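You operate a simulated robot arm through the tools that you are given. There is no shell and no other tool. Be economical: measure what you need, move in short steps, check, and stop when the job is done.

Carry out the task below with a simulated two-armed robot. There is one attempt and no reset: what you move stays moved.

## Task
Wipe up the spill on the service bench top with the rag there and put it back.

It is judged by the outcome, as a careful person would: the job done as asked, and still so three seconds after it is handed in. It fails if anything else is knocked over, pushed out of place, dropped, spilled or broken.

## Robot
Two 7-joint arms with two-finger parallel grippers on one trunk, on a base that drives. Base frame: it is fixed to the floor where the robot stands at the start and does not move with it; the origin is under the middle of the robot, x ahead of it, y to its left, z up; the surface under the hand at the start is at about z = 800. Readings come in mm, rad, newtons and seconds.
The left shoulder is at the start at [218, 171, 1027], the right one opposite. Payload 4.4 kg a hand.
The tool frame of a hand sits at the grasp point between the pads (the TCP): z along the fingers, y along the line on which they close. The tips reach 23 mm beyond it. Largest opening 94 mm; finger width 38, thickness 10; the body of the gripper, 54 by 96 mm, starts 39 mm behind the TCP.
Orientation is that of the tool frame in the base frame, as [roll, pitch, yaw] about the fixed x, y, z axes, in that order (R = Rz(yaw) Ry(pitch) Rx(roll)). With the fingers straight down and closing along the base's y, the tool's x points along the base's -x, its y along +y and its z along -z.

## Interface
- The arms move only by the tool play_rows. It takes "left_targets", "right_targets" or both (then of equal length, played together; a hand with none holds still); each is a list of rows, each a list of 6 numbers: the shift along the tool's x, y, z in m, then the turn, a rotation vector about the tool's x, y, z in rad. In form: [[dx, dy, dz, ax, ay, az], ...]. A call has 1 to 8 rows; each row is the pose to reach, as a shift and turn from the pose commanded when the call began, along the tool's axes at that moment. "left_claw" and "right_claw" are, for a hand that has rows, the opening, from 0 (shut) to 1 (fully open), set as the call begins (left out, the last holds). Rows are played at 5 a second. More than 50 mm and 0.15 rad between two rows, or a gripper value outside its range, and nothing of the call is played. Where a pose cannot be reached the arm comes as near as it can. A force on the tool above 40 N (or 10 N above the force at the start of the call, whichever is more), or a blocked arm, ends the call early, and 0.2 s more pass. Each finger travels about 72 mm/s and halts on what it meets, pressing with about 40 N; the grip force reading is that of the motor and also rises with nothing between the fingers. The clock runs only during rows and for 0.2 s after the last one: add rows that repeat a pose to give the fingers time. The reply holds the time, the measured pose of the TCP, the force on the tool along the base axes, the opening and the grip force, in the units named above and with some noise, with the torque about the TCP (base axes, N m) and any sound that the robot's microphone picked up.
- Cameras (640 x 400 px; columns grow to the right, rows downward): "scene" is now at [339.8, -62.8, 1154.9]; the picture's right is [-0.69, -0.72, 0.00], its down [-0.37, 0.35, -0.86] and it looks along [0.62, -0.59, -0.51] (base axes); focal length 214 px, centre (320, 200). "left" rides on the left gripper at [86, -16, -74] in its tool frame; the picture's right is [0.18, 0.98, 0.00], its down [-0.58, 0.11, -0.81] and it looks along [-0.79, 0.15, 0.59] (tool axes); focal length 243 px, centre (320, 200). "right" rides on the right gripper at [87, 16, -74] in its tool frame; the picture's right is [-0.18, 0.98, 0.00], its down [-0.58, -0.11, -0.81] and it looks along [-0.79, -0.15, 0.59] (tool axes); focal length 243 px, centre (320, 200). There is no depth. A picture from a camera that has moved, and an enlarged one, comes with that camera's place and axes in the base frame and with its lens.
- capture(camera): a new picture of that camera. It takes no simulated time.
- slide_trunk(by): slides the trunk up (or, below 0, down) by that many mm; the arms and the scene camera ride with it, the base frame stays. It gives what a move gives, with no picture.
- base_move(legs): drives the robot by 1 to 6 legs, each [ahead, left, turn to the left] in mm, mm and rad, along the robot's own axes; the way and the turn of a leg run together, so that a leg with both is an arc; at most 1500 mm and 3.142 rad a leg. The arms and the cameras ride along, it lands a little off, and it stops where it bumps. It gives what a move gives.
- pan_tilt(pan, tilt): turns the head with the scene camera to pan (to the left, within 1.396 rad either way) and tilt (down, from -0.506 to 1.204), counted from straight ahead of the robot. It gives what a move gives.
- zoom(camera, box): a new picture of the part [left, top, right, bottom] of that camera's present view, enlarged. It takes no simulated time.
- hand_in(): hands the job in; it is judged then, once.

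Work in short steps. Places have to be worked out from the pictures, the camera data and where the tool is seen: move nearer, look again, correct. Check each grasp and each placing, and mend what went wrong. You have 120 turns and 88 pictures in all, those below and enlarged ones among them. Open the grippers and draw the arms clear of the work before you hand the job in, unless the task says otherwise; then end with one line.

The tools are called by a JSON object that holds its "method" and its "body". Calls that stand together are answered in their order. play_rows: Moves the arms, as the interface text tells. Its arguments: {"type":"object","properties":{"left_targets":{"type":"array","items":{"type":"array","items":{"type":"number"}}},"left_claw":{"type":"number"},"right_targets":{"type":"array","items":{"type":"array","items":{"type":"number"}}},"right_claw":{"type":"number"}},"required":[]} The other tools are called the same way: slide_trunk (by) slides the trunk up or down; base_move (legs) drives the base; pan_tilt (pan, tilt) turns the head that bears the scene camera; capture (camera) takes a picture; zoom (camera, box) takes an enlarged picture of a part of a camera's view; hand_in () hands the job in.

At the start:

```text
time_s: 0.0
left_tool_pos: [528.6, -26.1, 1046.3]
left_ee_rot: [3.141, -0.001, -3.141]
left_wrist_force: [0.0, 0.0, -0.9]
left_wrist_torque: [0.0, -0.01, 0.01]
left_gripper_width: 94.2
left_gripper_force: 0.1
right_tool_pos: [334.2, -445.5, 1050.7]
right_ee_rot: [3.141, -0.002, 3.141]
right_wrist_force: [0.3, -0.3, 0.3]
right_wrist_torque: [-0.03, 0.02, 0.0]
right_gripper_width: 93.8
right_gripper_force: 0.1
trunk travel left (down, up): [-50.0, 338.0]
robot x, y, heading: [2.7, 1.3, -0.001]
head pan, tilt: [-0.759, 0.534]
```

scene: 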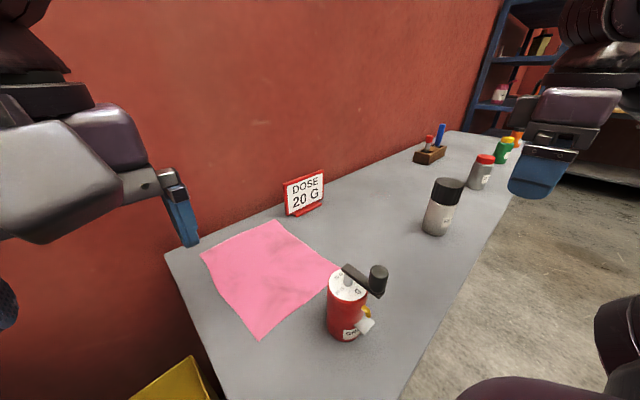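
right: 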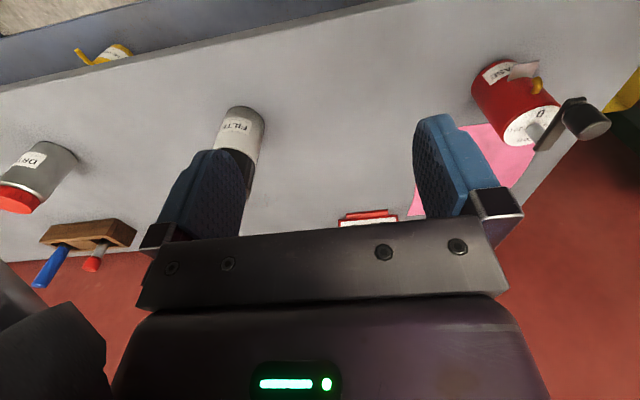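
left: 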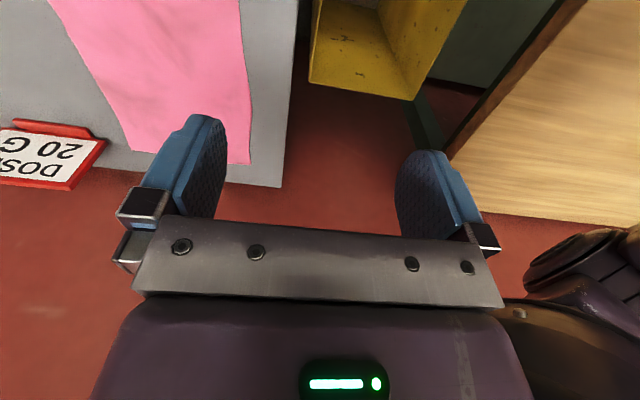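

I see the rag lying flat near the bench's left end, but no obvious spill yet. I'll zoom in on the bench top.

{"method": "zoom", "body": {"camera": "scene", "box": [160, 190, 480, 390]}}

{"method": "zoom", "body": {"camera": "scene", "box": [320, 110, 560, 260]}}

{"method": "capture", "body": {"camera": "right"}}

```text
2.00 times, centred on (320, 290) of scene
camera zoom: at [339.8, -62.8, 1154.9], right [-0.69, -0.72, 0.0], down [-0.37, 0.35, -0.86], along [0.62, -0.59, -0.51], focal length 429 px, centre (320, 20)
```

zoom: 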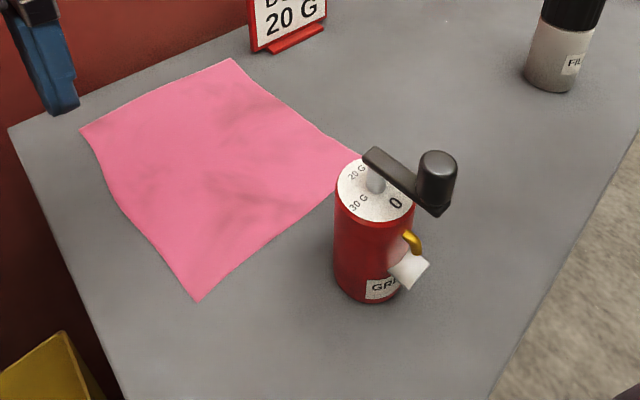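

```text
2.67 times, centred on (440, 185) of scene
camera zoom: at [339.8, -62.8, 1154.9], right [-0.69, -0.72, 0.0], down [-0.37, 0.35, -0.86], along [0.62, -0.59, -0.51], focal length 572 px, centre (0, 240)
```

zoom: 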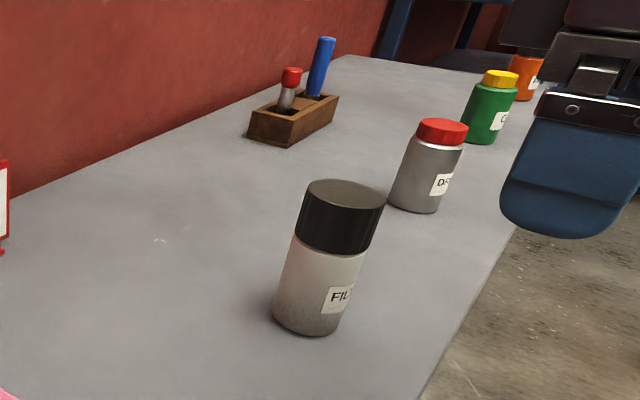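

```text
82 pictures are left
camera right: at [247.4, -430.1, 1126.2], right [0.18, 0.98, 0.0], down [0.58, -0.11, 0.81], along [0.79, -0.15, -0.59], focal length 243 px, centre (320, 200)
```

right: 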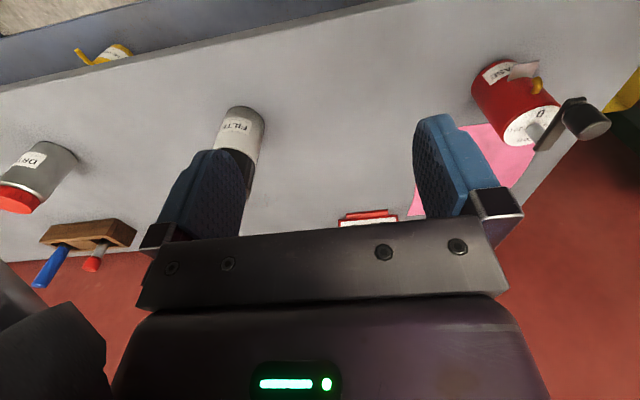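

There's a faint mark around scene pixel (380,200). I'll enlarge it.

{"method": "zoom", "body": {"camera": "scene", "box": [340, 175, 420, 225]}}

{"method": "zoom", "body": {"camera": "right", "box": [240, 60, 560, 260]}}

```text
8.00 times, centred on (380, 200) of scene
camera zoom: at [339.8, -62.8, 1154.9], right [-0.69, -0.72, 0.0], down [-0.37, 0.35, -0.86], along [0.62, -0.59, -0.51], focal length 1716 px, centre (-160, 200)
```

zoom: 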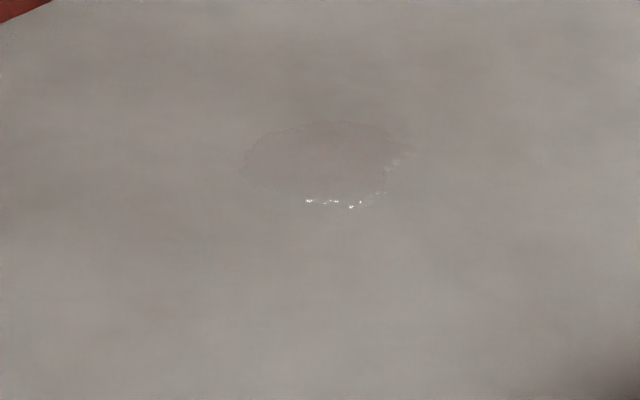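

```text
2.00 times, centred on (400, 160) of right
camera zoom: at [247.4, -430.1, 1126.2], right [0.18, 0.98, 0.0], down [0.58, -0.11, 0.81], along [0.79, -0.15, -0.59], focal length 485 px, centre (160, 280)
```

zoom: 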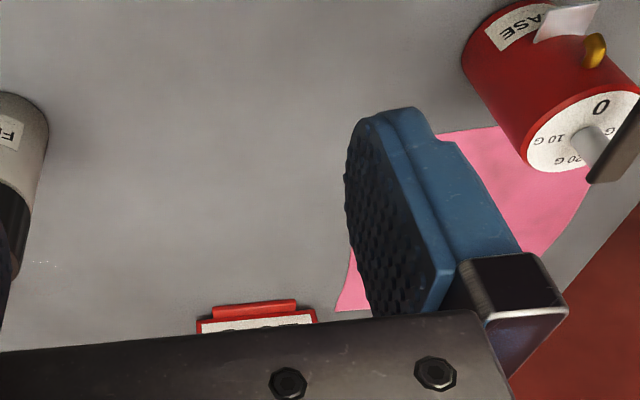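

A clear puddle shows at about (655,-640), ~70 mm across. The rag spans about x 535–775, y -310 to -113. I bring the right hand over the rag's right edge, high enough to clear the grinder, and look.

{"method": "play_rows", "body": {"right_targets": [[-0.04, 0.018, 0.005, 0, 0, 0], [-0.08, 0.036, 0.01, 0, 0, 0], [-0.12, 0.054, 0.015, 0, 0, 0], [-0.16, 0.072, 0.02, 0, 0, 0], [-0.2, 0.09, 0.025, 0, 0, 0], [-0.24, 0.108, 0.03, 0, 0, 0], [-0.28, 0.126, 0.04, 0, 0, 0], [-0.32, 0.14, 0.05, 0, 0, 0]], "right_claw": 1}}

{"method": "capture", "body": {"camera": "scene"}}

{"method": "capture", "body": {"camera": "right"}}

```text
time_s: 1.8
left_tool_pos: [530.3, -25.3, 1045.8]
left_ee_rot: [-3.141, -0.001, 3.141]
left_wrist_force: [0.3, 0.4, 0.2]
left_wrist_torque: [0.0, 0.04, -0.02]
left_gripper_width: 93.9
left_gripper_force: 0.0
right_tool_pos: [655.2, -306.4, 998.9]
right_ee_rot: [3.141, 0.0, -3.141]
right_wrist_force: [0.8, 0.0, -0.2]
right_wrist_torque: [-0.01, 0.01, 0.01]
right_gripper_width: 94.1
right_gripper_force: 0.1
trunk travel left (down, up): [-50.0, 338.0]
robot x, y, heading: [0.1, -3.0, -0.003]
head pan, tilt: [-0.759, 0.534]
```

```text
79 pictures are left
camera scene: at [340.5, -62.2, 1154.5], right [-0.69, -0.73, 0.0], down [-0.37, 0.35, -0.86], along [0.62, -0.59, -0.51], focal length 214 px, centre (320, 200)
```

scene: 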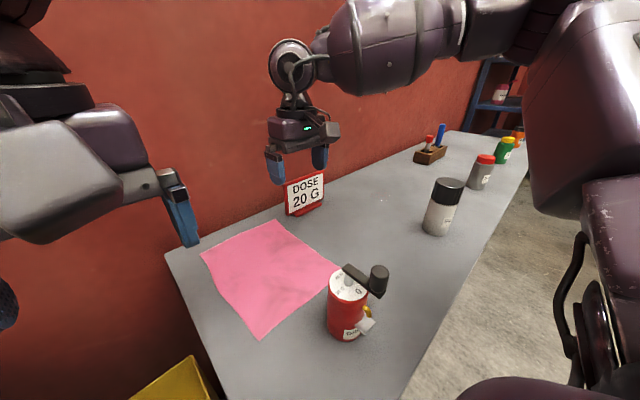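

```text
78 pictures are left
camera right: at [568.3, -289.5, 1074.8], right [0.18, 0.98, 0.0], down [0.58, -0.11, 0.81], along [0.79, -0.15, -0.59], focal length 243 px, centre (320, 200)
```

right: 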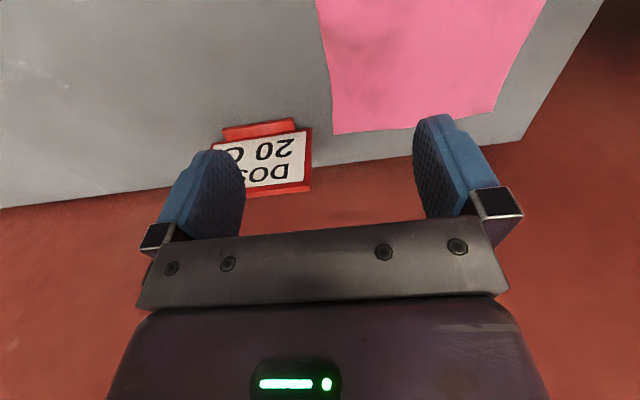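

Rag edges confirmed (right edge at y≈-305, bench z≈800). I'll lower toward a fold-pinch point about 40 mm in from that edge with the claw at ~60 mm opening.

{"method": "play_rows", "body": {"right_targets": [[0, 0.02, 0.04, 0, 0, 0], [0, 0.04, 0.08, 0, 0, 0], [0, 0.044, 0.12, 0, 0, 0], [0, 0.044, 0.15, 0, 0, 0], [0, 0.044, 0.162, 0, 0, 0], [0, 0.044, 0.168, 0, 0, 0]], "right_claw": 0.65}}

{"method": "capture", "body": {"camera": "right"}}

{"method": "zoom", "body": {"camera": "scene", "box": [180, 150, 420, 300]}}

```text
time_s: 3.2
left_tool_pos: [529.5, -25.7, 1046.8]
left_ee_rot: [3.14, -0.001, 3.141]
left_wrist_force: [0.9, 0.2, -0.2]
left_wrist_torque: [-0.03, 0.0, -0.04]
left_gripper_width: 94.2
left_gripper_force: 0.0
right_tool_pos: [654.0, -260.9, 832.5]
right_ee_rot: [3.141, -0.001, 3.141]
right_wrist_force: [-0.5, 0.5, -0.3]
right_wrist_torque: [0.01, -0.04, 0.02]
right_gripper_width: 61.0
right_gripper_force: 0.0
trunk travel left (down, up): [-50.0, 338.0]
robot x, y, heading: [0.2, 2.9, -0.004]
head pan, tilt: [-0.759, 0.534]
```

```text
77 pictures are left
camera right: at [567.1, -245.0, 907.0], right [0.18, 0.98, 0.0], down [0.58, -0.11, 0.81], along [0.79, -0.15, -0.59], focal length 243 px, centre (320, 200)
```

right: 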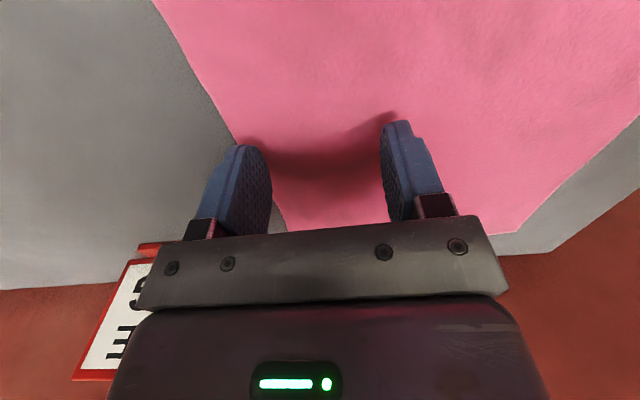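

```text
2.67 times, centred on (300, 225) of scene
camera zoom: at [339.9, -62.8, 1154.8], right [-0.69, -0.72, 0.0], down [-0.37, 0.35, -0.86], along [0.62, -0.59, -0.51], focal length 572 px, centre (373, 133)
```

zoom: 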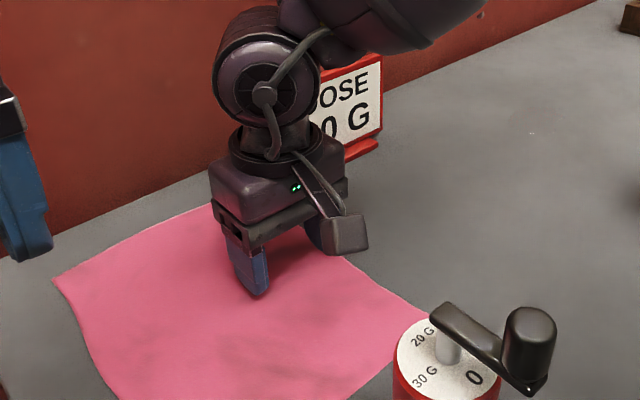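

Both fingers are over the cloth, tips about 9 mm above the bench. I go down in small steps and watch the force.

{"method": "play_rows", "body": {"right_targets": [[0, 0, 0.004, 0, 0, 0], [0, 0, 0.007, 0, 0, 0], [0, 0, 0.009, 0, 0, 0], [0, 0, 0.01, 0, 0, 0]]}}

```text
time_s: 4.2
left_tool_pos: [527.4, -25.9, 1047.8]
left_ee_rot: [-3.141, 0.001, 3.141]
left_wrist_force: [0.2, 0.3, 1.2]
left_wrist_torque: [0.0, -0.02, 0.01]
left_gripper_width: 94.0
left_gripper_force: 0.2
right_tool_pos: [654.3, -259.8, 824.6]
right_ee_rot: [3.141, 0.001, -3.141]
right_wrist_force: [-0.2, -1.2, 12.5]
right_wrist_torque: [-0.37, -0.01, -0.01]
right_gripper_width: 61.4
right_gripper_force: 0.0
trunk travel left (down, up): [-50.0, 338.0]
robot x, y, heading: [0.5, 0.8, 0.004]
head pan, tilt: [-0.759, 0.534]
```

Contact with 12 N down. I now close the fingers to pinch a fold.

{"method": "play_rows", "body": {"right_targets": [[0, 0, 0, 0, 0, 0], [0, 0, 0, 0, 0, 0], [0, 0, 0, 0, 0, 0], [0, 0, 0, 0, 0, 0], [0, 0, 0, 0, 0, 0]], "right_claw": 0}}

{"method": "capture", "body": {"camera": "right"}}

{"method": "zoom", "body": {"camera": "scene", "box": [180, 150, 420, 300]}}

```text
time_s: 5.4
left_tool_pos: [528.5, -24.8, 1047.2]
left_ee_rot: [3.14, 0.003, -3.141]
left_wrist_force: [0.1, -0.2, 0.0]
left_wrist_torque: [-0.03, 0.0, -0.02]
left_gripper_width: 94.2
left_gripper_force: 0.2
right_tool_pos: [653.0, -260.1, 823.8]
right_ee_rot: [3.141, 0.003, -3.141]
right_wrist_force: [2.2, 2.5, 21.4]
right_wrist_torque: [0.02, -0.01, 0.01]
right_gripper_width: 2.3
right_gripper_force: 39.8
trunk travel left (down, up): [-50.0, 338.0]
robot x, y, heading: [-4.4, 0.8, -0.003]
head pan, tilt: [-0.759, 0.534]
```

```text
75 pictures are left
camera right: at [566.0, -244.8, 899.3], right [0.18, 0.98, 0.0], down [0.58, -0.11, 0.81], along [0.79, -0.15, -0.59], focal length 243 px, centre (320, 200)
```

right: 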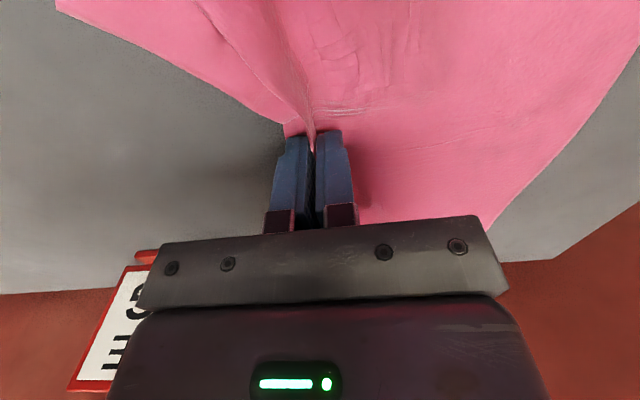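

```text
2.67 times, centred on (300, 225) of scene
camera zoom: at [338.5, -62.0, 1155.6], right [-0.69, -0.73, 0.0], down [-0.37, 0.35, -0.86], along [0.62, -0.59, -0.51], focal length 572 px, centre (373, 133)
```

zoom: 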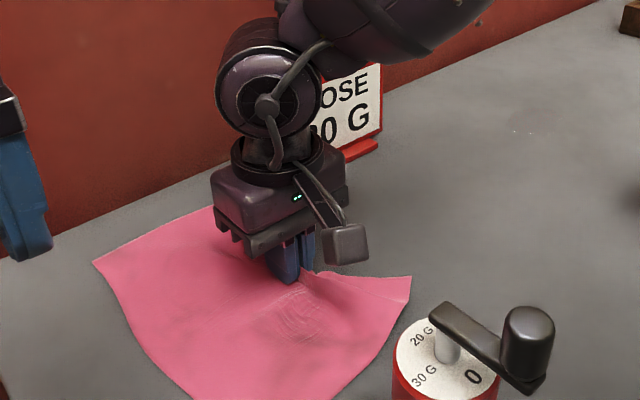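

The cloth is pinched at the right edge. I lift it straight up.

{"method": "play_rows", "body": {"right_targets": [[0, 0, -0.03, 0, 0, 0], [0, 0, -0.065, 0, 0, 0], [0, 0, -0.1, 0, 0, 0], [0, 0, -0.135, 0, 0, 0], [0, 0, -0.17, 0, 0, 0], [0, 0, -0.205, 0, 0, 0], [0, 0, -0.24, 0, 0, 0], [0, 0, -0.26, 0, 0, 0]], "right_claw": 0}}

{"method": "capture", "body": {"camera": "scene"}}

{"method": "capture", "body": {"camera": "right"}}

```text
time_s: 7.2
left_tool_pos: [529.6, -25.8, 1046.5]
left_ee_rot: [3.14, -0.001, -3.14]
left_wrist_force: [-0.5, -0.1, -0.4]
left_wrist_torque: [0.0, -0.03, -0.03]
left_gripper_width: 93.9
left_gripper_force: 0.1
right_tool_pos: [655.1, -262.6, 1084.3]
right_ee_rot: [-3.141, -0.003, 3.14]
right_wrist_force: [0.4, -0.6, -0.7]
right_wrist_torque: [0.03, -0.01, -0.02]
right_gripper_width: 2.3
right_gripper_force: 39.5
trunk travel left (down, up): [-50.0, 338.0]
robot x, y, heading: [1.8, -0.3, 0.001]
head pan, tilt: [-0.759, 0.534]
```

```text
73 pictures are left
camera scene: at [339.8, -62.7, 1154.9], right [-0.69, -0.72, 0.0], down [-0.37, 0.35, -0.86], along [0.62, -0.59, -0.51], focal length 214 px, centre (320, 200)
```

scene: 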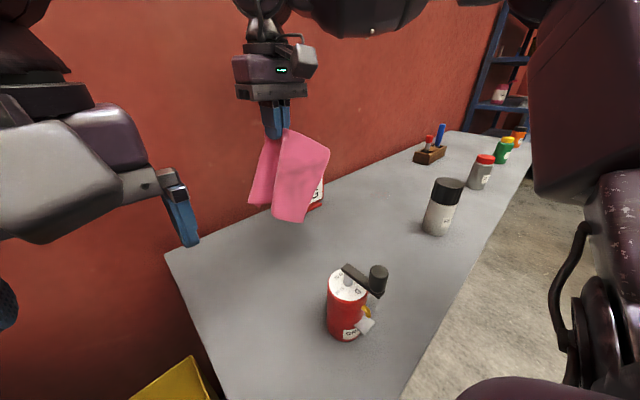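

```text
72 pictures are left
camera right: at [566.7, -245.8, 1159.2], right [0.18, 0.98, 0.0], down [0.58, -0.11, 0.81], along [0.79, -0.15, -0.59], focal length 243 px, centre (320, 200)
```

right: 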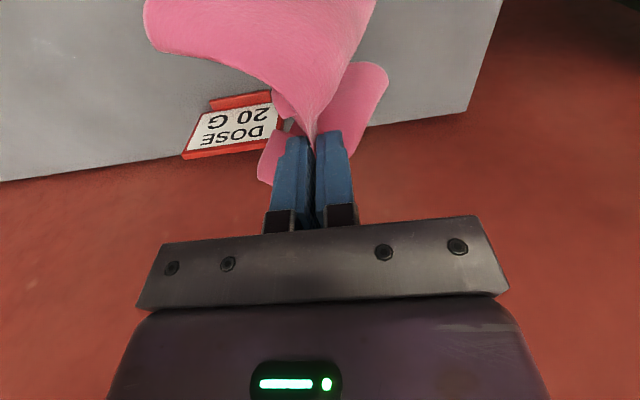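

Rag hangs freely from the hand. I swing it toward the spill along x≈600 to keep clear of the sign.

{"method": "play_rows", "body": {"right_targets": [[0.03, -0.02, 0, 0, 0, 0], [0.055, -0.055, -0.01, 0, 0, 0], [0.06, -0.095, -0.015, 0, 0, 0], [0.06, -0.135, -0.015, 0, 0, 0], [0.06, -0.175, -0.015, 0, 0, 0], [0.06, -0.215, -0.015, 0, 0, 0], [0.045, -0.25, -0.01, 0, 0, 0], [0.02, -0.28, 0, 0, 0, 0]], "right_claw": 0}}

{"method": "capture", "body": {"camera": "scene"}}

{"method": "capture", "body": {"camera": "right"}}

```text
time_s: 9.0
left_tool_pos: [528.7, -25.9, 1045.8]
left_ee_rot: [-3.141, 0.002, -3.141]
left_wrist_force: [-0.2, 0.4, 0.5]
left_wrist_torque: [0.01, -0.02, -0.01]
left_gripper_width: 93.9
left_gripper_force: 0.1
right_tool_pos: [632.5, -541.9, 1083.4]
right_ee_rot: [-3.14, -0.001, -3.139]
right_wrist_force: [-0.5, 0.3, 0.1]
right_wrist_torque: [0.01, -0.02, -0.02]
right_gripper_width: 2.4
right_gripper_force: 40.0
trunk travel left (down, up): [-50.0, 338.0]
robot x, y, heading: [-2.2, -0.6, 0.001]
head pan, tilt: [-0.759, 0.534]
```

```text
71 pictures are left
camera scene: at [339.1, -62.7, 1155.3], right [-0.69, -0.72, 0.0], down [-0.37, 0.35, -0.86], along [0.62, -0.59, -0.51], focal length 214 px, centre (320, 200)
```

scene: 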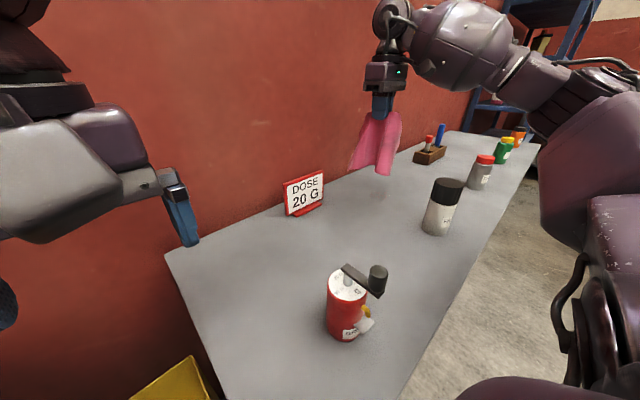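

```text
70 pictures are left
camera right: at [546.0, -526.2, 1158.3], right [0.18, 0.98, 0.0], down [0.58, -0.11, 0.81], along [0.79, -0.15, -0.59], focal length 243 px, centre (320, 200)
```

right: 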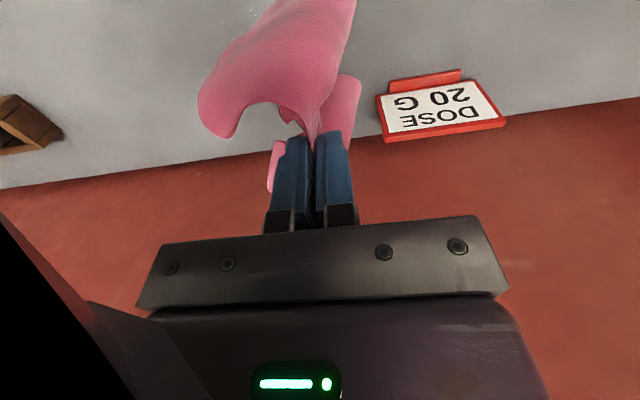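

Let me pin down the spill position from here.

{"method": "zoom", "body": {"camera": "right", "box": [160, 0, 320, 100]}}

{"method": "zoom", "body": {"camera": "scene", "box": [340, 165, 436, 225]}}

```text
4.00 times, centred on (240, 50) of right
camera zoom: at [546.0, -526.2, 1158.3], right [0.18, 0.98, 0.0], down [0.58, -0.11, 0.81], along [0.79, -0.15, -0.59], focal length 970 px, centre (640, 800)
```

zoom: 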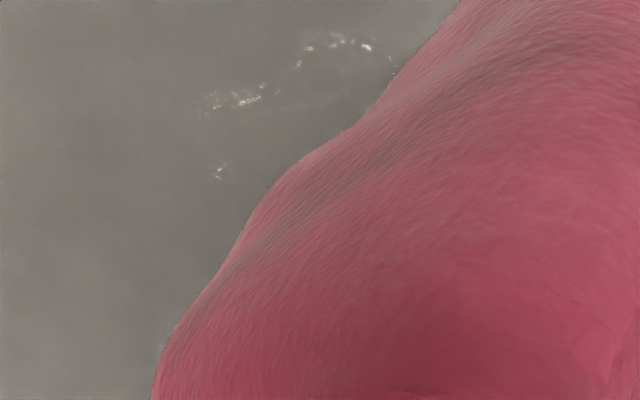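

```text
6.67 times, centred on (388, 195) of scene
camera zoom: at [339.1, -62.7, 1155.3], right [-0.69, -0.72, 0.0], down [-0.37, 0.35, -0.86], along [0.62, -0.59, -0.51], focal length 1430 px, centre (-133, 233)
```

zoom: 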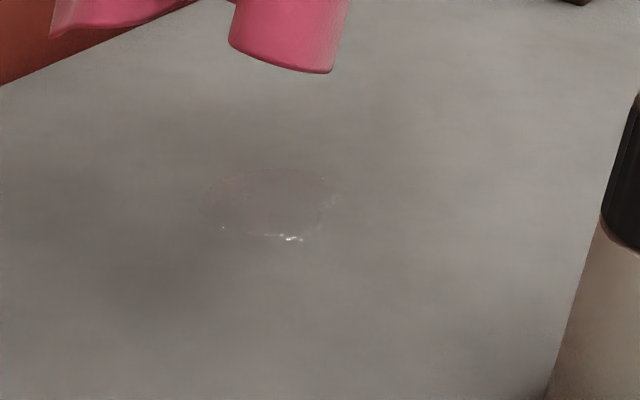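

Spill centre is about (655,-650), radius ~40. I lower while moving right so the rag's tail is laid across the spill.

{"method": "play_rows", "body": {"right_targets": [[-0.015, -0.005, 0.045, 0, 0, 0], [-0.02, -0.015, 0.09, 0, 0, 0], [-0.02, -0.03, 0.13, 0, 0, 0], [-0.02, -0.06, 0.165, 0, 0, 0], [-0.02, -0.095, 0.195, 0, 0, 0], [-0.02, -0.13, 0.22, 0, 0, 0], [-0.02, -0.155, 0.24, 0, 0, 0], [-0.02, -0.16, 0.25, 0, 0, 0]], "right_claw": 0}}

{"method": "capture", "body": {"camera": "scene"}}

{"method": "capture", "body": {"camera": "right"}}

```text
time_s: 10.8
left_tool_pos: [529.8, -25.6, 1046.4]
left_ee_rot: [-3.141, -0.001, -3.141]
left_wrist_force: [0.6, 0.0, 0.6]
left_wrist_torque: [0.01, -0.01, -0.02]
left_gripper_width: 94.0
left_gripper_force: 0.1
right_tool_pos: [640.9, -598.1, 868.3]
right_ee_rot: [-3.14, 0.0, 3.141]
right_wrist_force: [0.2, -0.1, 0.4]
right_wrist_torque: [0.01, 0.01, -0.02]
right_gripper_width: 2.6
right_gripper_force: 39.9
right hand out of reach, approached as far as the arm can: row 4, 5, 6, 7, 8
trunk travel left (down, up): [-50.0, 338.0]
robot x, y, heading: [-0.6, -2.8, -0.003]
head pan, tilt: [-0.759, 0.534]
```

```text
67 pictures are left
camera scene: at [339.9, -62.6, 1154.9], right [-0.69, -0.73, 0.0], down [-0.37, 0.35, -0.86], along [0.62, -0.59, -0.51], focal length 214 px, centre (320, 200)
```

scene: 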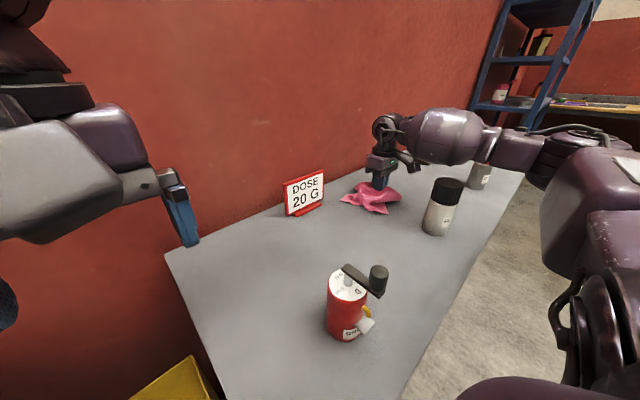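

```text
66 pictures are left
camera right: at [553.9, -583.1, 944.3], right [0.18, 0.98, 0.0], down [0.58, -0.11, 0.81], along [0.79, -0.15, -0.59], focal length 243 px, centre (320, 200)
```

right: 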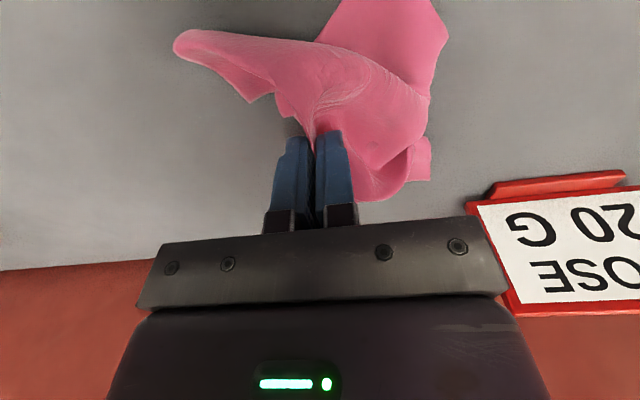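

The arm cannot reach the spill from here. I raise the rag, then drive the base 200 mm to the right.

{"method": "play_rows", "body": {"right_targets": [[0, 0.14, -0.03, 0, 0, 0]]}}

```text
refused: row 1 steps farther than a row can; nothing moved
```

{"method": "play_rows", "body": {"right_targets": [[0, 0, -0.04, 0, 0, 0], [0, 0.01, -0.08, 0, 0, 0], [0.005, 0.02, -0.12, 0, 0, 0], [0.01, 0.03, -0.16, 0, 0, 0], [0.01, 0.04, -0.2, 0, 0, 0]]}}

```text
time_s: 12.0
left_tool_pos: [529.7, -24.6, 1047.3]
left_ee_rot: [3.141, 0.0, -3.141]
left_wrist_force: [-0.1, 0.4, 0.2]
left_wrist_torque: [-0.01, -0.06, -0.02]
left_gripper_width: 93.9
left_gripper_force: 0.2
right_tool_pos: [632.8, -559.2, 1072.3]
right_ee_rot: [-3.138, 0.0, -3.14]
right_wrist_force: [-0.5, 0.6, -0.1]
right_wrist_torque: [0.0, -0.02, -0.03]
right_gripper_width: 2.5
right_gripper_force: 40.1
trunk travel left (down, up): [-50.0, 338.0]
robot x, y, heading: [0.3, 3.8, -0.001]
head pan, tilt: [-0.759, 0.534]
```

Hand is at (633,-559,1072). Now drive right 200 mm.

{"method": "base_move", "body": {"legs": [[0, -200, 0]]}}

{"method": "capture", "body": {"camera": "scene"}}

{"method": "capture", "body": {"camera": "right"}}

```text
time_s: 14.4
left_tool_pos: [530.0, -223.8, 1045.2]
left_ee_rot: [-3.141, -0.001, -3.136]
left_wrist_force: [0.1, -0.3, -0.3]
left_wrist_torque: [0.03, 0.03, -0.01]
left_gripper_width: 94.2
left_gripper_force: 0.2
right_tool_pos: [637.3, -757.6, 1070.3]
right_ee_rot: [3.141, -0.001, -3.136]
right_wrist_force: [-1.3, -0.7, -0.3]
right_wrist_torque: [-0.04, -0.01, 0.01]
right_gripper_width: 2.3
right_gripper_force: 40.0
trunk travel left (down, up): [-50.0, 338.0]
robot x, y, heading: [-4.5, -199.1, 0.0]
head pan, tilt: [-0.759, 0.534]
```

```text
65 pictures are left
camera scene: at [340.7, -261.6, 1154.9], right [-0.68, -0.73, 0.0], down [-0.37, 0.35, -0.86], along [0.63, -0.59, -0.51], focal length 214 px, centre (320, 200)
```

scene: 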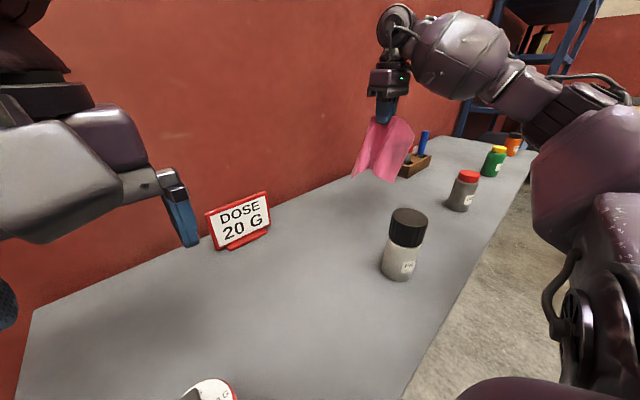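

```text
64 pictures are left
camera right: at [550.3, -742.0, 1145.9], right [0.18, 0.98, 0.0], down [0.58, -0.11, 0.81], along [0.79, -0.14, -0.59], focal length 243 px, centre (320, 200)
```

right: 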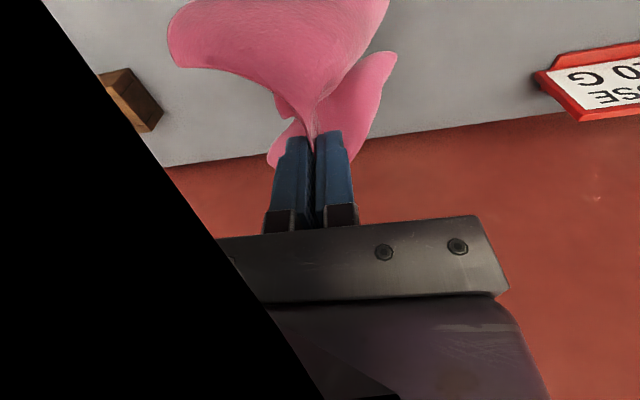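

Now bring the rag to (655,-590) and part way down, above the near edge of the spill.

{"method": "play_rows", "body": {"right_targets": [[-0.005, 0.04, 0, 0, 0, 0], [-0.01, 0.08, 0.005, 0, 0, 0], [-0.018, 0.12, 0.02, 0, 0, 0], [-0.018, 0.15, 0.05, 0, 0, 0], [-0.018, 0.165, 0.08, 0, 0, 0], [-0.018, 0.165, 0.08, 0, 0, 0]]}}

{"method": "capture", "body": {"camera": "scene"}}

{"method": "capture", "body": {"camera": "right"}}

```text
time_s: 15.8
left_tool_pos: [529.6, -223.4, 1046.2]
left_ee_rot: [3.141, 0.0, -3.136]
left_wrist_force: [-0.1, 0.8, 0.9]
left_wrist_torque: [0.0, 0.0, -0.01]
left_gripper_width: 94.0
left_gripper_force: 0.0
right_tool_pos: [656.4, -591.5, 990.6]
right_ee_rot: [-3.141, 0.0, -3.136]
right_wrist_force: [0.5, -0.7, -0.2]
right_wrist_torque: [0.0, -0.01, 0.0]
right_gripper_width: 2.6
right_gripper_force: 39.8
trunk travel left (down, up): [-50.0, 338.0]
robot x, y, heading: [1.2, -198.7, 0.01]
head pan, tilt: [-0.759, 0.534]
```

```text
63 pictures are left
camera scene: at [340.5, -261.4, 1155.0], right [-0.68, -0.73, 0.0], down [-0.37, 0.35, -0.86], along [0.63, -0.59, -0.51], focal length 214 px, centre (320, 200)
```

scene: 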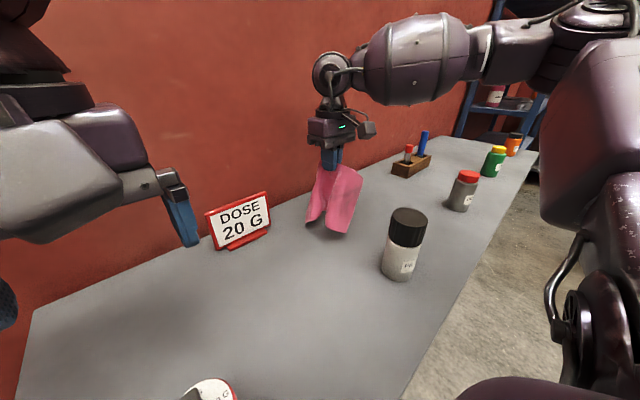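

```text
62 pictures are left
camera right: at [568.5, -576.6, 1065.0], right [0.18, 0.98, 0.0], down [0.58, -0.11, 0.81], along [0.79, -0.14, -0.59], focal length 243 px, centre (320, 200)
```

right: 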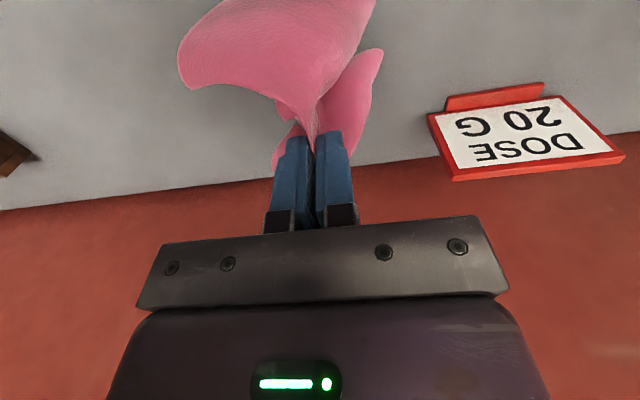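

Rag's lower edge is just about touching. Lay it over the spill moving right and down.

{"method": "play_rows", "body": {"right_targets": [[0, -0.015, 0.03, 0, 0, 0], [0, -0.035, 0.06, 0, 0, 0], [0, -0.06, 0.09, 0, 0, 0], [0, -0.085, 0.115, 0, 0, 0], [0, -0.11, 0.137, 0, 0, 0], [0, -0.125, 0.15, 0, 0, 0], [0, -0.13, 0.158, 0, 0, 0]]}}

{"method": "zoom", "body": {"camera": "scene", "box": [240, 100, 480, 250]}}

{"method": "capture", "body": {"camera": "right"}}

```text
time_s: 17.4
left_tool_pos: [529.3, -224.0, 1047.6]
left_ee_rot: [-3.141, 0.001, -3.136]
left_wrist_force: [-0.7, -0.6, -0.8]
left_wrist_torque: [-0.01, -0.02, 0.0]
left_gripper_width: 93.9
left_gripper_force: 0.0
right_tool_pos: [655.6, -722.4, 831.8]
right_ee_rot: [-3.14, 0.0, -3.134]
right_wrist_force: [-0.2, -0.2, 0.2]
right_wrist_torque: [0.01, -0.04, -0.02]
right_gripper_width: 2.5
right_gripper_force: 40.5
trunk travel left (down, up): [-50.0, 338.0]
robot x, y, heading: [-0.4, -200.8, 0.003]
head pan, tilt: [-0.759, 0.534]
```

```text
2.67 times, centred on (360, 175) of scene
camera zoom: at [340.8, -261.4, 1154.9], right [-0.68, -0.73, 0.0], down [-0.37, 0.35, -0.86], along [0.63, -0.59, -0.51], focal length 572 px, centre (213, 267)
```

zoom: 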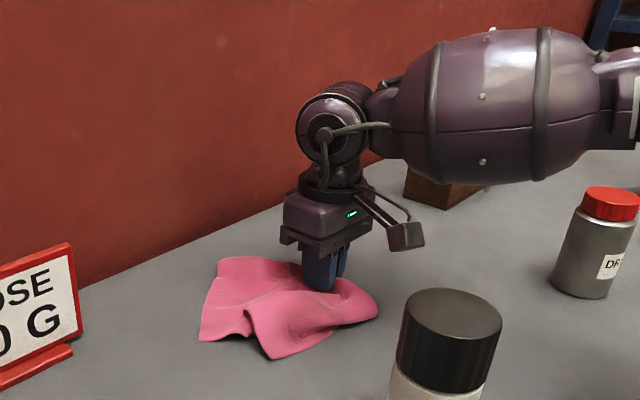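

```text
60 pictures are left
camera right: at [567.7, -707.0, 907.0], right [0.18, 0.98, 0.0], down [0.58, -0.1, 0.81], along [0.79, -0.14, -0.59], focal length 243 px, centre (320, 200)
```

right: 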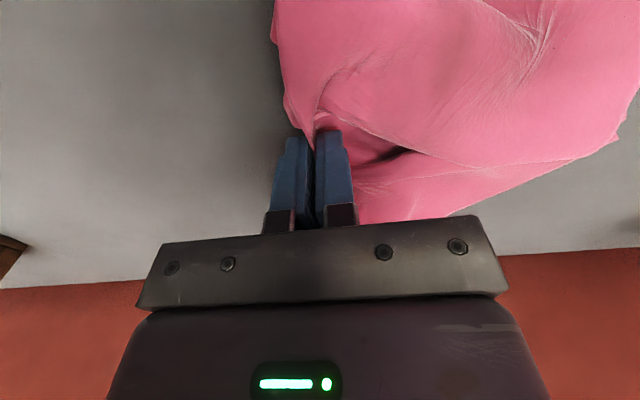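

The rag covers the spill. Now stroke back and forth, pressing lightly.

{"method": "play_rows", "body": {"right_targets": [[0, 0.01, 0.004, 0, 0, 0], [0, 0.045, 0.005, 0, 0, 0], [0, 0.08, 0.005, 0, 0, 0], [0, 0.115, 0.005, 0, 0, 0], [0.015, 0.14, 0.005, 0, 0, 0], [0.025, 0.11, 0.005, 0, 0, 0], [0.025, 0.075, 0.005, 0, 0, 0], [0.025, 0.04, 0.005, 0, 0, 0]]}}

{"method": "zoom", "body": {"camera": "scene", "box": [240, 100, 480, 250]}}

```text
time_s: 19.2
left_tool_pos: [530.5, -224.3, 1046.3]
left_ee_rot: [3.141, -0.001, -3.136]
left_wrist_force: [0.3, -0.7, -0.5]
left_wrist_torque: [0.05, 0.03, 0.01]
left_gripper_width: 93.8
left_gripper_force: 0.0
right_tool_pos: [628.1, -681.7, 827.8]
right_ee_rot: [-3.141, -0.001, -3.134]
right_wrist_force: [-0.1, 0.4, -0.3]
right_wrist_torque: [0.04, -0.01, -0.04]
right_gripper_width: 2.2
right_gripper_force: 39.6
trunk travel left (down, up): [-50.0, 338.0]
robot x, y, heading: [0.6, -200.3, 0.001]
head pan, tilt: [-0.759, 0.534]
```

```text
2.67 times, centred on (360, 175) of scene
camera zoom: at [340.8, -261.9, 1154.8], right [-0.68, -0.73, 0.0], down [-0.37, 0.35, -0.86], along [0.63, -0.59, -0.51], focal length 572 px, centre (213, 267)
```

zoom: 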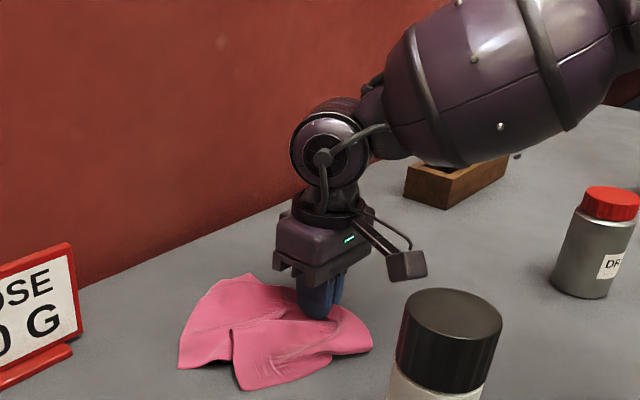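

Force reads near zero, so I press 4 mm lower and make more strokes at several x.

{"method": "play_rows", "body": {"right_targets": [[0, -0.02, 0.003, 0, 0, 0], [0, 0.02, 0.004, 0, 0, 0], [0, 0.06, 0.004, 0, 0, 0], [0, 0.09, 0.004, 0, 0, 0], [-0.03, 0.09, 0.004, 0, 0, 0], [-0.03, 0.05, 0.004, 0, 0, 0], [-0.03, 0.01, 0.004, 0, 0, 0], [-0.03, -0.03, 0.004, 0, 0, 0]]}}

{"method": "play_rows", "body": {"right_targets": [[-0.025, 0, 0, 0, 0, 0], [-0.025, 0.04, 0, 0, 0, 0], [-0.025, 0.08, 0, 0, 0, 0], [-0.025, 0.115, 0, 0, 0, 0], [0.01, 0.115, 0, 0, 0, 0], [0.01, 0.075, 0, 0, 0, 0], [0.01, 0.035, 0, 0, 0, 0], [0.01, 0, 0, 0, 0, 0]]}}

{"method": "capture", "body": {"camera": "right"}}

{"method": "zoom", "body": {"camera": "scene", "box": [240, 100, 480, 250]}}

```text
time_s: 21.0
left_tool_pos: [529.3, -223.8, 1046.8]
left_ee_rot: [3.141, 0.002, -3.137]
left_wrist_force: [-0.1, 0.8, 0.6]
left_wrist_torque: [-0.02, 0.01, -0.03]
left_gripper_width: 94.1
left_gripper_force: 0.1
right_tool_pos: [658.0, -711.6, 826.0]
right_ee_rot: [-3.141, -0.001, -3.133]
right_wrist_force: [-1.9, 1.3, 9.2]
right_wrist_torque: [0.01, 0.11, 0.0]
right_gripper_width: 2.3
right_gripper_force: 40.0
trunk travel left (down, up): [-50.0, 338.0]
robot x, y, heading: [-2.3, -203.9, 0.007]
head pan, tilt: [-0.759, 0.534]
```

```text
time_s: 22.8
left_tool_pos: [526.9, -221.1, 1049.4]
left_ee_rot: [-3.14, 0.004, -3.136]
left_wrist_force: [0.3, -0.5, -0.1]
left_wrist_torque: [0.02, -0.03, 0.01]
left_gripper_width: 94.0
left_gripper_force: 0.1
right_tool_pos: [649.6, -710.6, 824.9]
right_ee_rot: [-3.139, 0.005, -3.135]
right_wrist_force: [-1.1, 7.3, 34.1]
right_wrist_torque: [0.24, 0.04, -0.03]
right_gripper_width: 2.6
right_gripper_force: 39.7
trunk travel left (down, up): [-50.0, 338.0]
robot x, y, heading: [2.9, -199.2, 0.005]
head pan, tilt: [-0.759, 0.534]
```

```text
58 pictures are left
camera right: at [562.1, -695.2, 899.8], right [0.18, 0.98, 0.0], down [0.58, -0.1, 0.81], along [0.8, -0.14, -0.59], focal length 243 px, centre (320, 200)
```

right: 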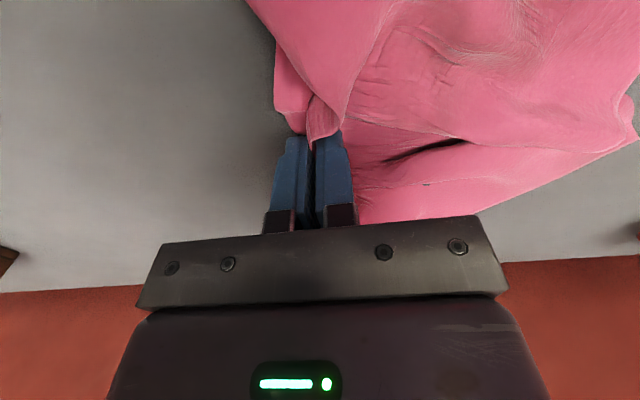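

```text
2.67 times, centred on (360, 175) of scene
camera zoom: at [338.1, -258.9, 1156.2], right [-0.68, -0.73, 0.0], down [-0.37, 0.35, -0.86], along [0.63, -0.59, -0.51], focal length 572 px, centre (213, 267)
```

zoom: 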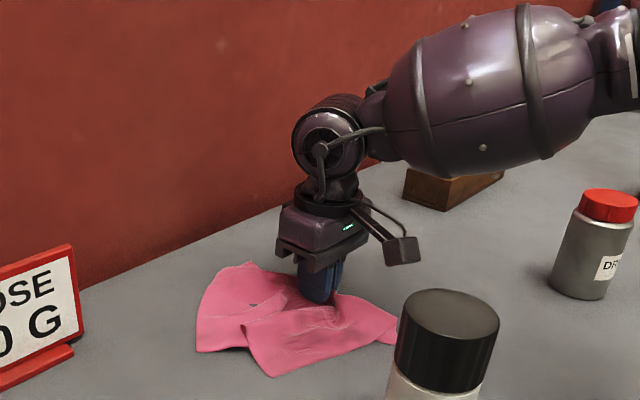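

Wiped with contact force. I lift the rag and look at the spot.

{"method": "play_rows", "body": {"right_targets": [[0, 0, -0.03, 0, 0, 0], [0, 0.01, -0.07, 0, 0, 0], [0, 0.02, -0.11, 0, 0, 0], [0, 0.02, -0.15, 0, 0, 0], [0, 0.02, -0.19, 0, 0, 0], [0, 0, -0.22, 0, 0, 0], [0, -0.03, -0.25, 0, 0, 0], [0, -0.05, -0.26, 0, 0, 0]]}}

{"method": "capture", "body": {"camera": "scene"}}

{"method": "zoom", "body": {"camera": "scene", "box": [272, 170, 400, 250]}}

```text
time_s: 24.6
left_tool_pos: [530.9, -223.9, 1045.2]
left_ee_rot: [3.141, -0.002, -3.136]
left_wrist_force: [0.3, -0.2, -1.1]
left_wrist_torque: [0.01, 0.03, -0.01]
left_gripper_width: 94.2
left_gripper_force: 0.0
right_tool_pos: [653.7, -763.6, 1083.6]
right_ee_rot: [3.141, -0.003, -3.137]
right_wrist_force: [-0.7, -0.7, 0.1]
right_wrist_torque: [0.0, -0.01, -0.03]
right_gripper_width: 2.1
right_gripper_force: 40.4
trunk travel left (down, up): [-50.0, 338.0]
robot x, y, heading: [-3.9, -199.3, 0.005]
head pan, tilt: [-0.759, 0.534]
```

```text
56 pictures are left
camera scene: at [341.5, -262.2, 1154.4], right [-0.69, -0.73, 0.0], down [-0.37, 0.35, -0.86], along [0.63, -0.59, -0.51], focal length 214 px, centre (320, 200)
```

scene: 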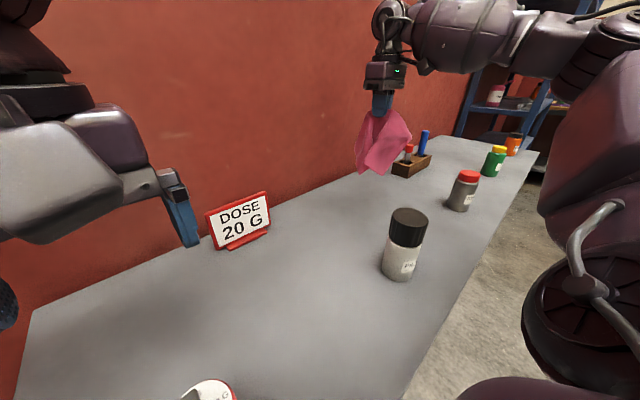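

```text
5.00 times, centred on (336, 210) of scene
camera zoom: at [341.5, -262.2, 1154.4], right [-0.69, -0.73, 0.0], down [-0.37, 0.35, -0.86], along [0.63, -0.59, -0.51], focal length 1072 px, centre (240, 150)
```

zoom: 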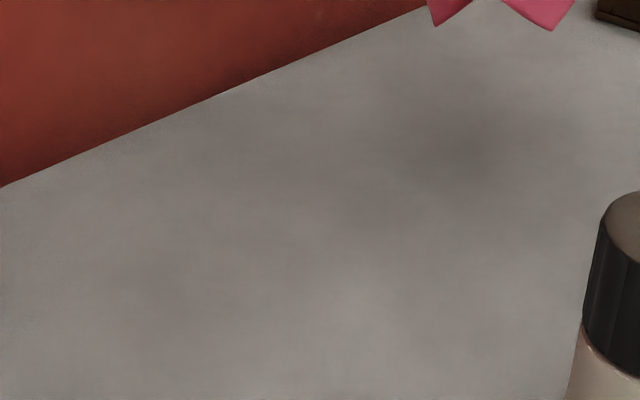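

No puddle is visible. I'll zoom harder at the spot, and check the rest of the bench.

{"method": "zoom", "body": {"camera": "scene", "box": [312, 196, 376, 236]}}

{"method": "zoom", "body": {"camera": "scene", "box": [360, 120, 552, 240]}}

{"method": "zoom", "body": {"camera": "scene", "box": [180, 240, 420, 390]}}

```text
10.00 times, centred on (344, 216) of scene
camera zoom: at [341.5, -262.2, 1154.4], right [-0.69, -0.73, 0.0], down [-0.37, 0.35, -0.86], along [0.63, -0.59, -0.51], focal length 2145 px, centre (80, 40)
```

zoom: 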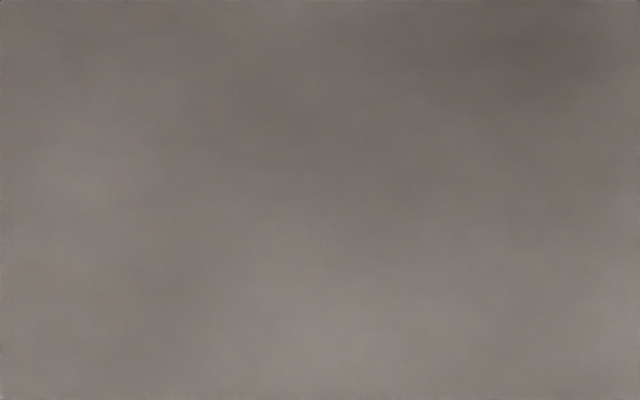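

```text
3.33 times, centred on (456, 180) of scene
camera zoom: at [341.5, -262.2, 1154.4], right [-0.69, -0.73, 0.0], down [-0.37, 0.35, -0.86], along [0.63, -0.59, -0.51], focal length 715 px, centre (-133, 267)
```

zoom: 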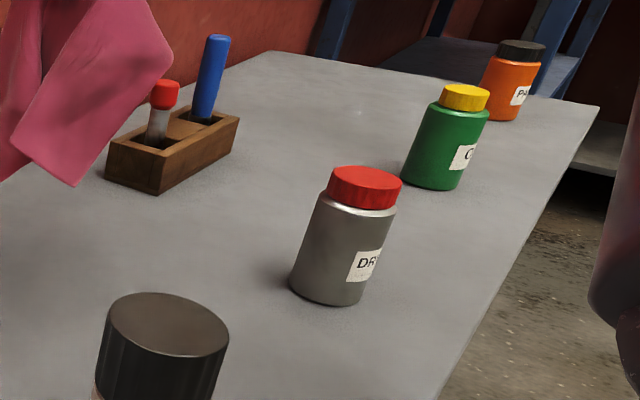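

```text
2.67 times, centred on (300, 315) of scene
camera zoom: at [341.5, -262.2, 1154.4], right [-0.69, -0.73, 0.0], down [-0.37, 0.35, -0.86], along [0.63, -0.59, -0.51], focal length 572 px, centre (373, -107)
```

zoom: 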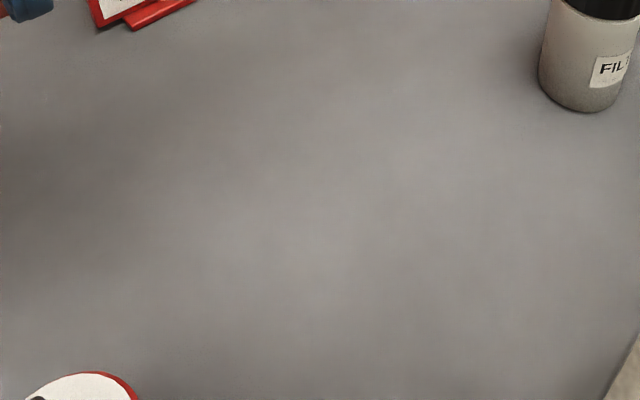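

The bench is clean. I drive back 200 mm to the left with the rag held high.

{"method": "base_move", "body": {"legs": [[0, 200, 0]]}}

```text
time_s: 27.0
left_tool_pos: [528.0, -21.3, 1046.3]
left_ee_rot: [3.141, -0.001, -3.131]
left_wrist_force: [-1.0, -0.3, -0.4]
left_wrist_torque: [0.04, -0.02, -0.02]
left_gripper_width: 94.2
left_gripper_force: 0.1
right_tool_pos: [655.0, -560.0, 1085.0]
right_ee_rot: [3.141, -0.001, -3.132]
right_wrist_force: [0.3, 0.5, -0.9]
right_wrist_torque: [0.01, 0.03, 0.0]
right_gripper_width: 2.2
right_gripper_force: 40.6
trunk travel left (down, up): [-50.0, 338.0]
robot x, y, heading: [0.4, -2.8, 0.017]
head pan, tilt: [-0.759, 0.534]
```

Now move the left hand out of the way (100 mm left, slightly up) while carrying the rag past the sign at x≈600.

{"method": "play_rows", "body": {"left_targets": [[0, 0.02, -0.01, 0, 0, 0], [0, 0.04, -0.02, 0, 0, 0], [0, 0.06, -0.03, 0, 0, 0], [0, 0.08, -0.03, 0, 0, 0], [0, 0.1, -0.03, 0, 0, 0], [0, 0.11, -0.03, 0, 0, 0], [0, 0.12, -0.03, 0, 0, 0], [0, 0.12, -0.03, 0, 0, 0]], "right_targets": [[0.03, 0.02, -0.005, 0, 0, 0], [0.055, 0.055, -0.01, 0, 0, 0], [0.06, 0.1, -0.01, 0, 0, 0], [0.06, 0.145, -0.01, 0, 0, 0], [0.06, 0.19, -0.01, 0, 0, 0], [0.055, 0.235, -0.01, 0, 0, 0], [0.035, 0.28, -0.005, 0, 0, 0], [0.005, 0.315, 0, 0, 0, 0]], "right_claw": 0}}

{"method": "capture", "body": {"camera": "scene"}}

```text
time_s: 28.8
left_tool_pos: [527.5, 99.5, 1076.3]
left_ee_rot: [-3.141, 0.0, -3.132]
left_wrist_force: [-0.2, 0.6, 0.3]
left_wrist_torque: [-0.02, -0.02, 0.01]
left_gripper_width: 94.0
left_gripper_force: 0.0
right_tool_pos: [646.4, -244.1, 1085.6]
right_ee_rot: [-3.142, 0.0, -3.132]
right_wrist_force: [-0.5, -0.5, 0.0]
right_wrist_torque: [0.0, -0.01, -0.02]
right_gripper_width: 2.2
right_gripper_force: 39.2
trunk travel left (down, up): [-50.0, 338.0]
robot x, y, heading: [-3.2, -2.0, 0.011]
head pan, tilt: [-0.759, 0.534]
```

```text
51 pictures are left
camera scene: at [339.5, -59.7, 1154.9], right [-0.68, -0.73, 0.0], down [-0.37, 0.35, -0.86], along [0.63, -0.59, -0.51], focal length 214 px, centre (320, 200)
```

scene: 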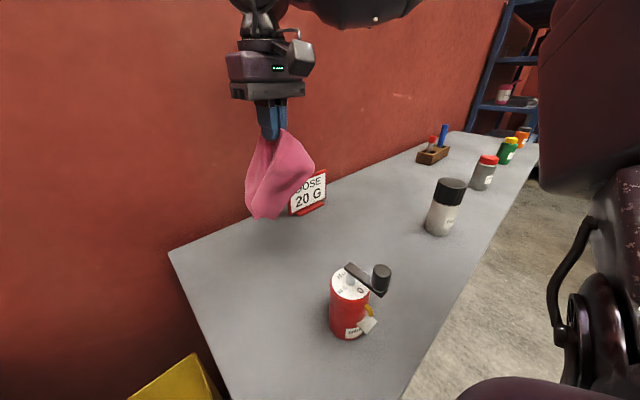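

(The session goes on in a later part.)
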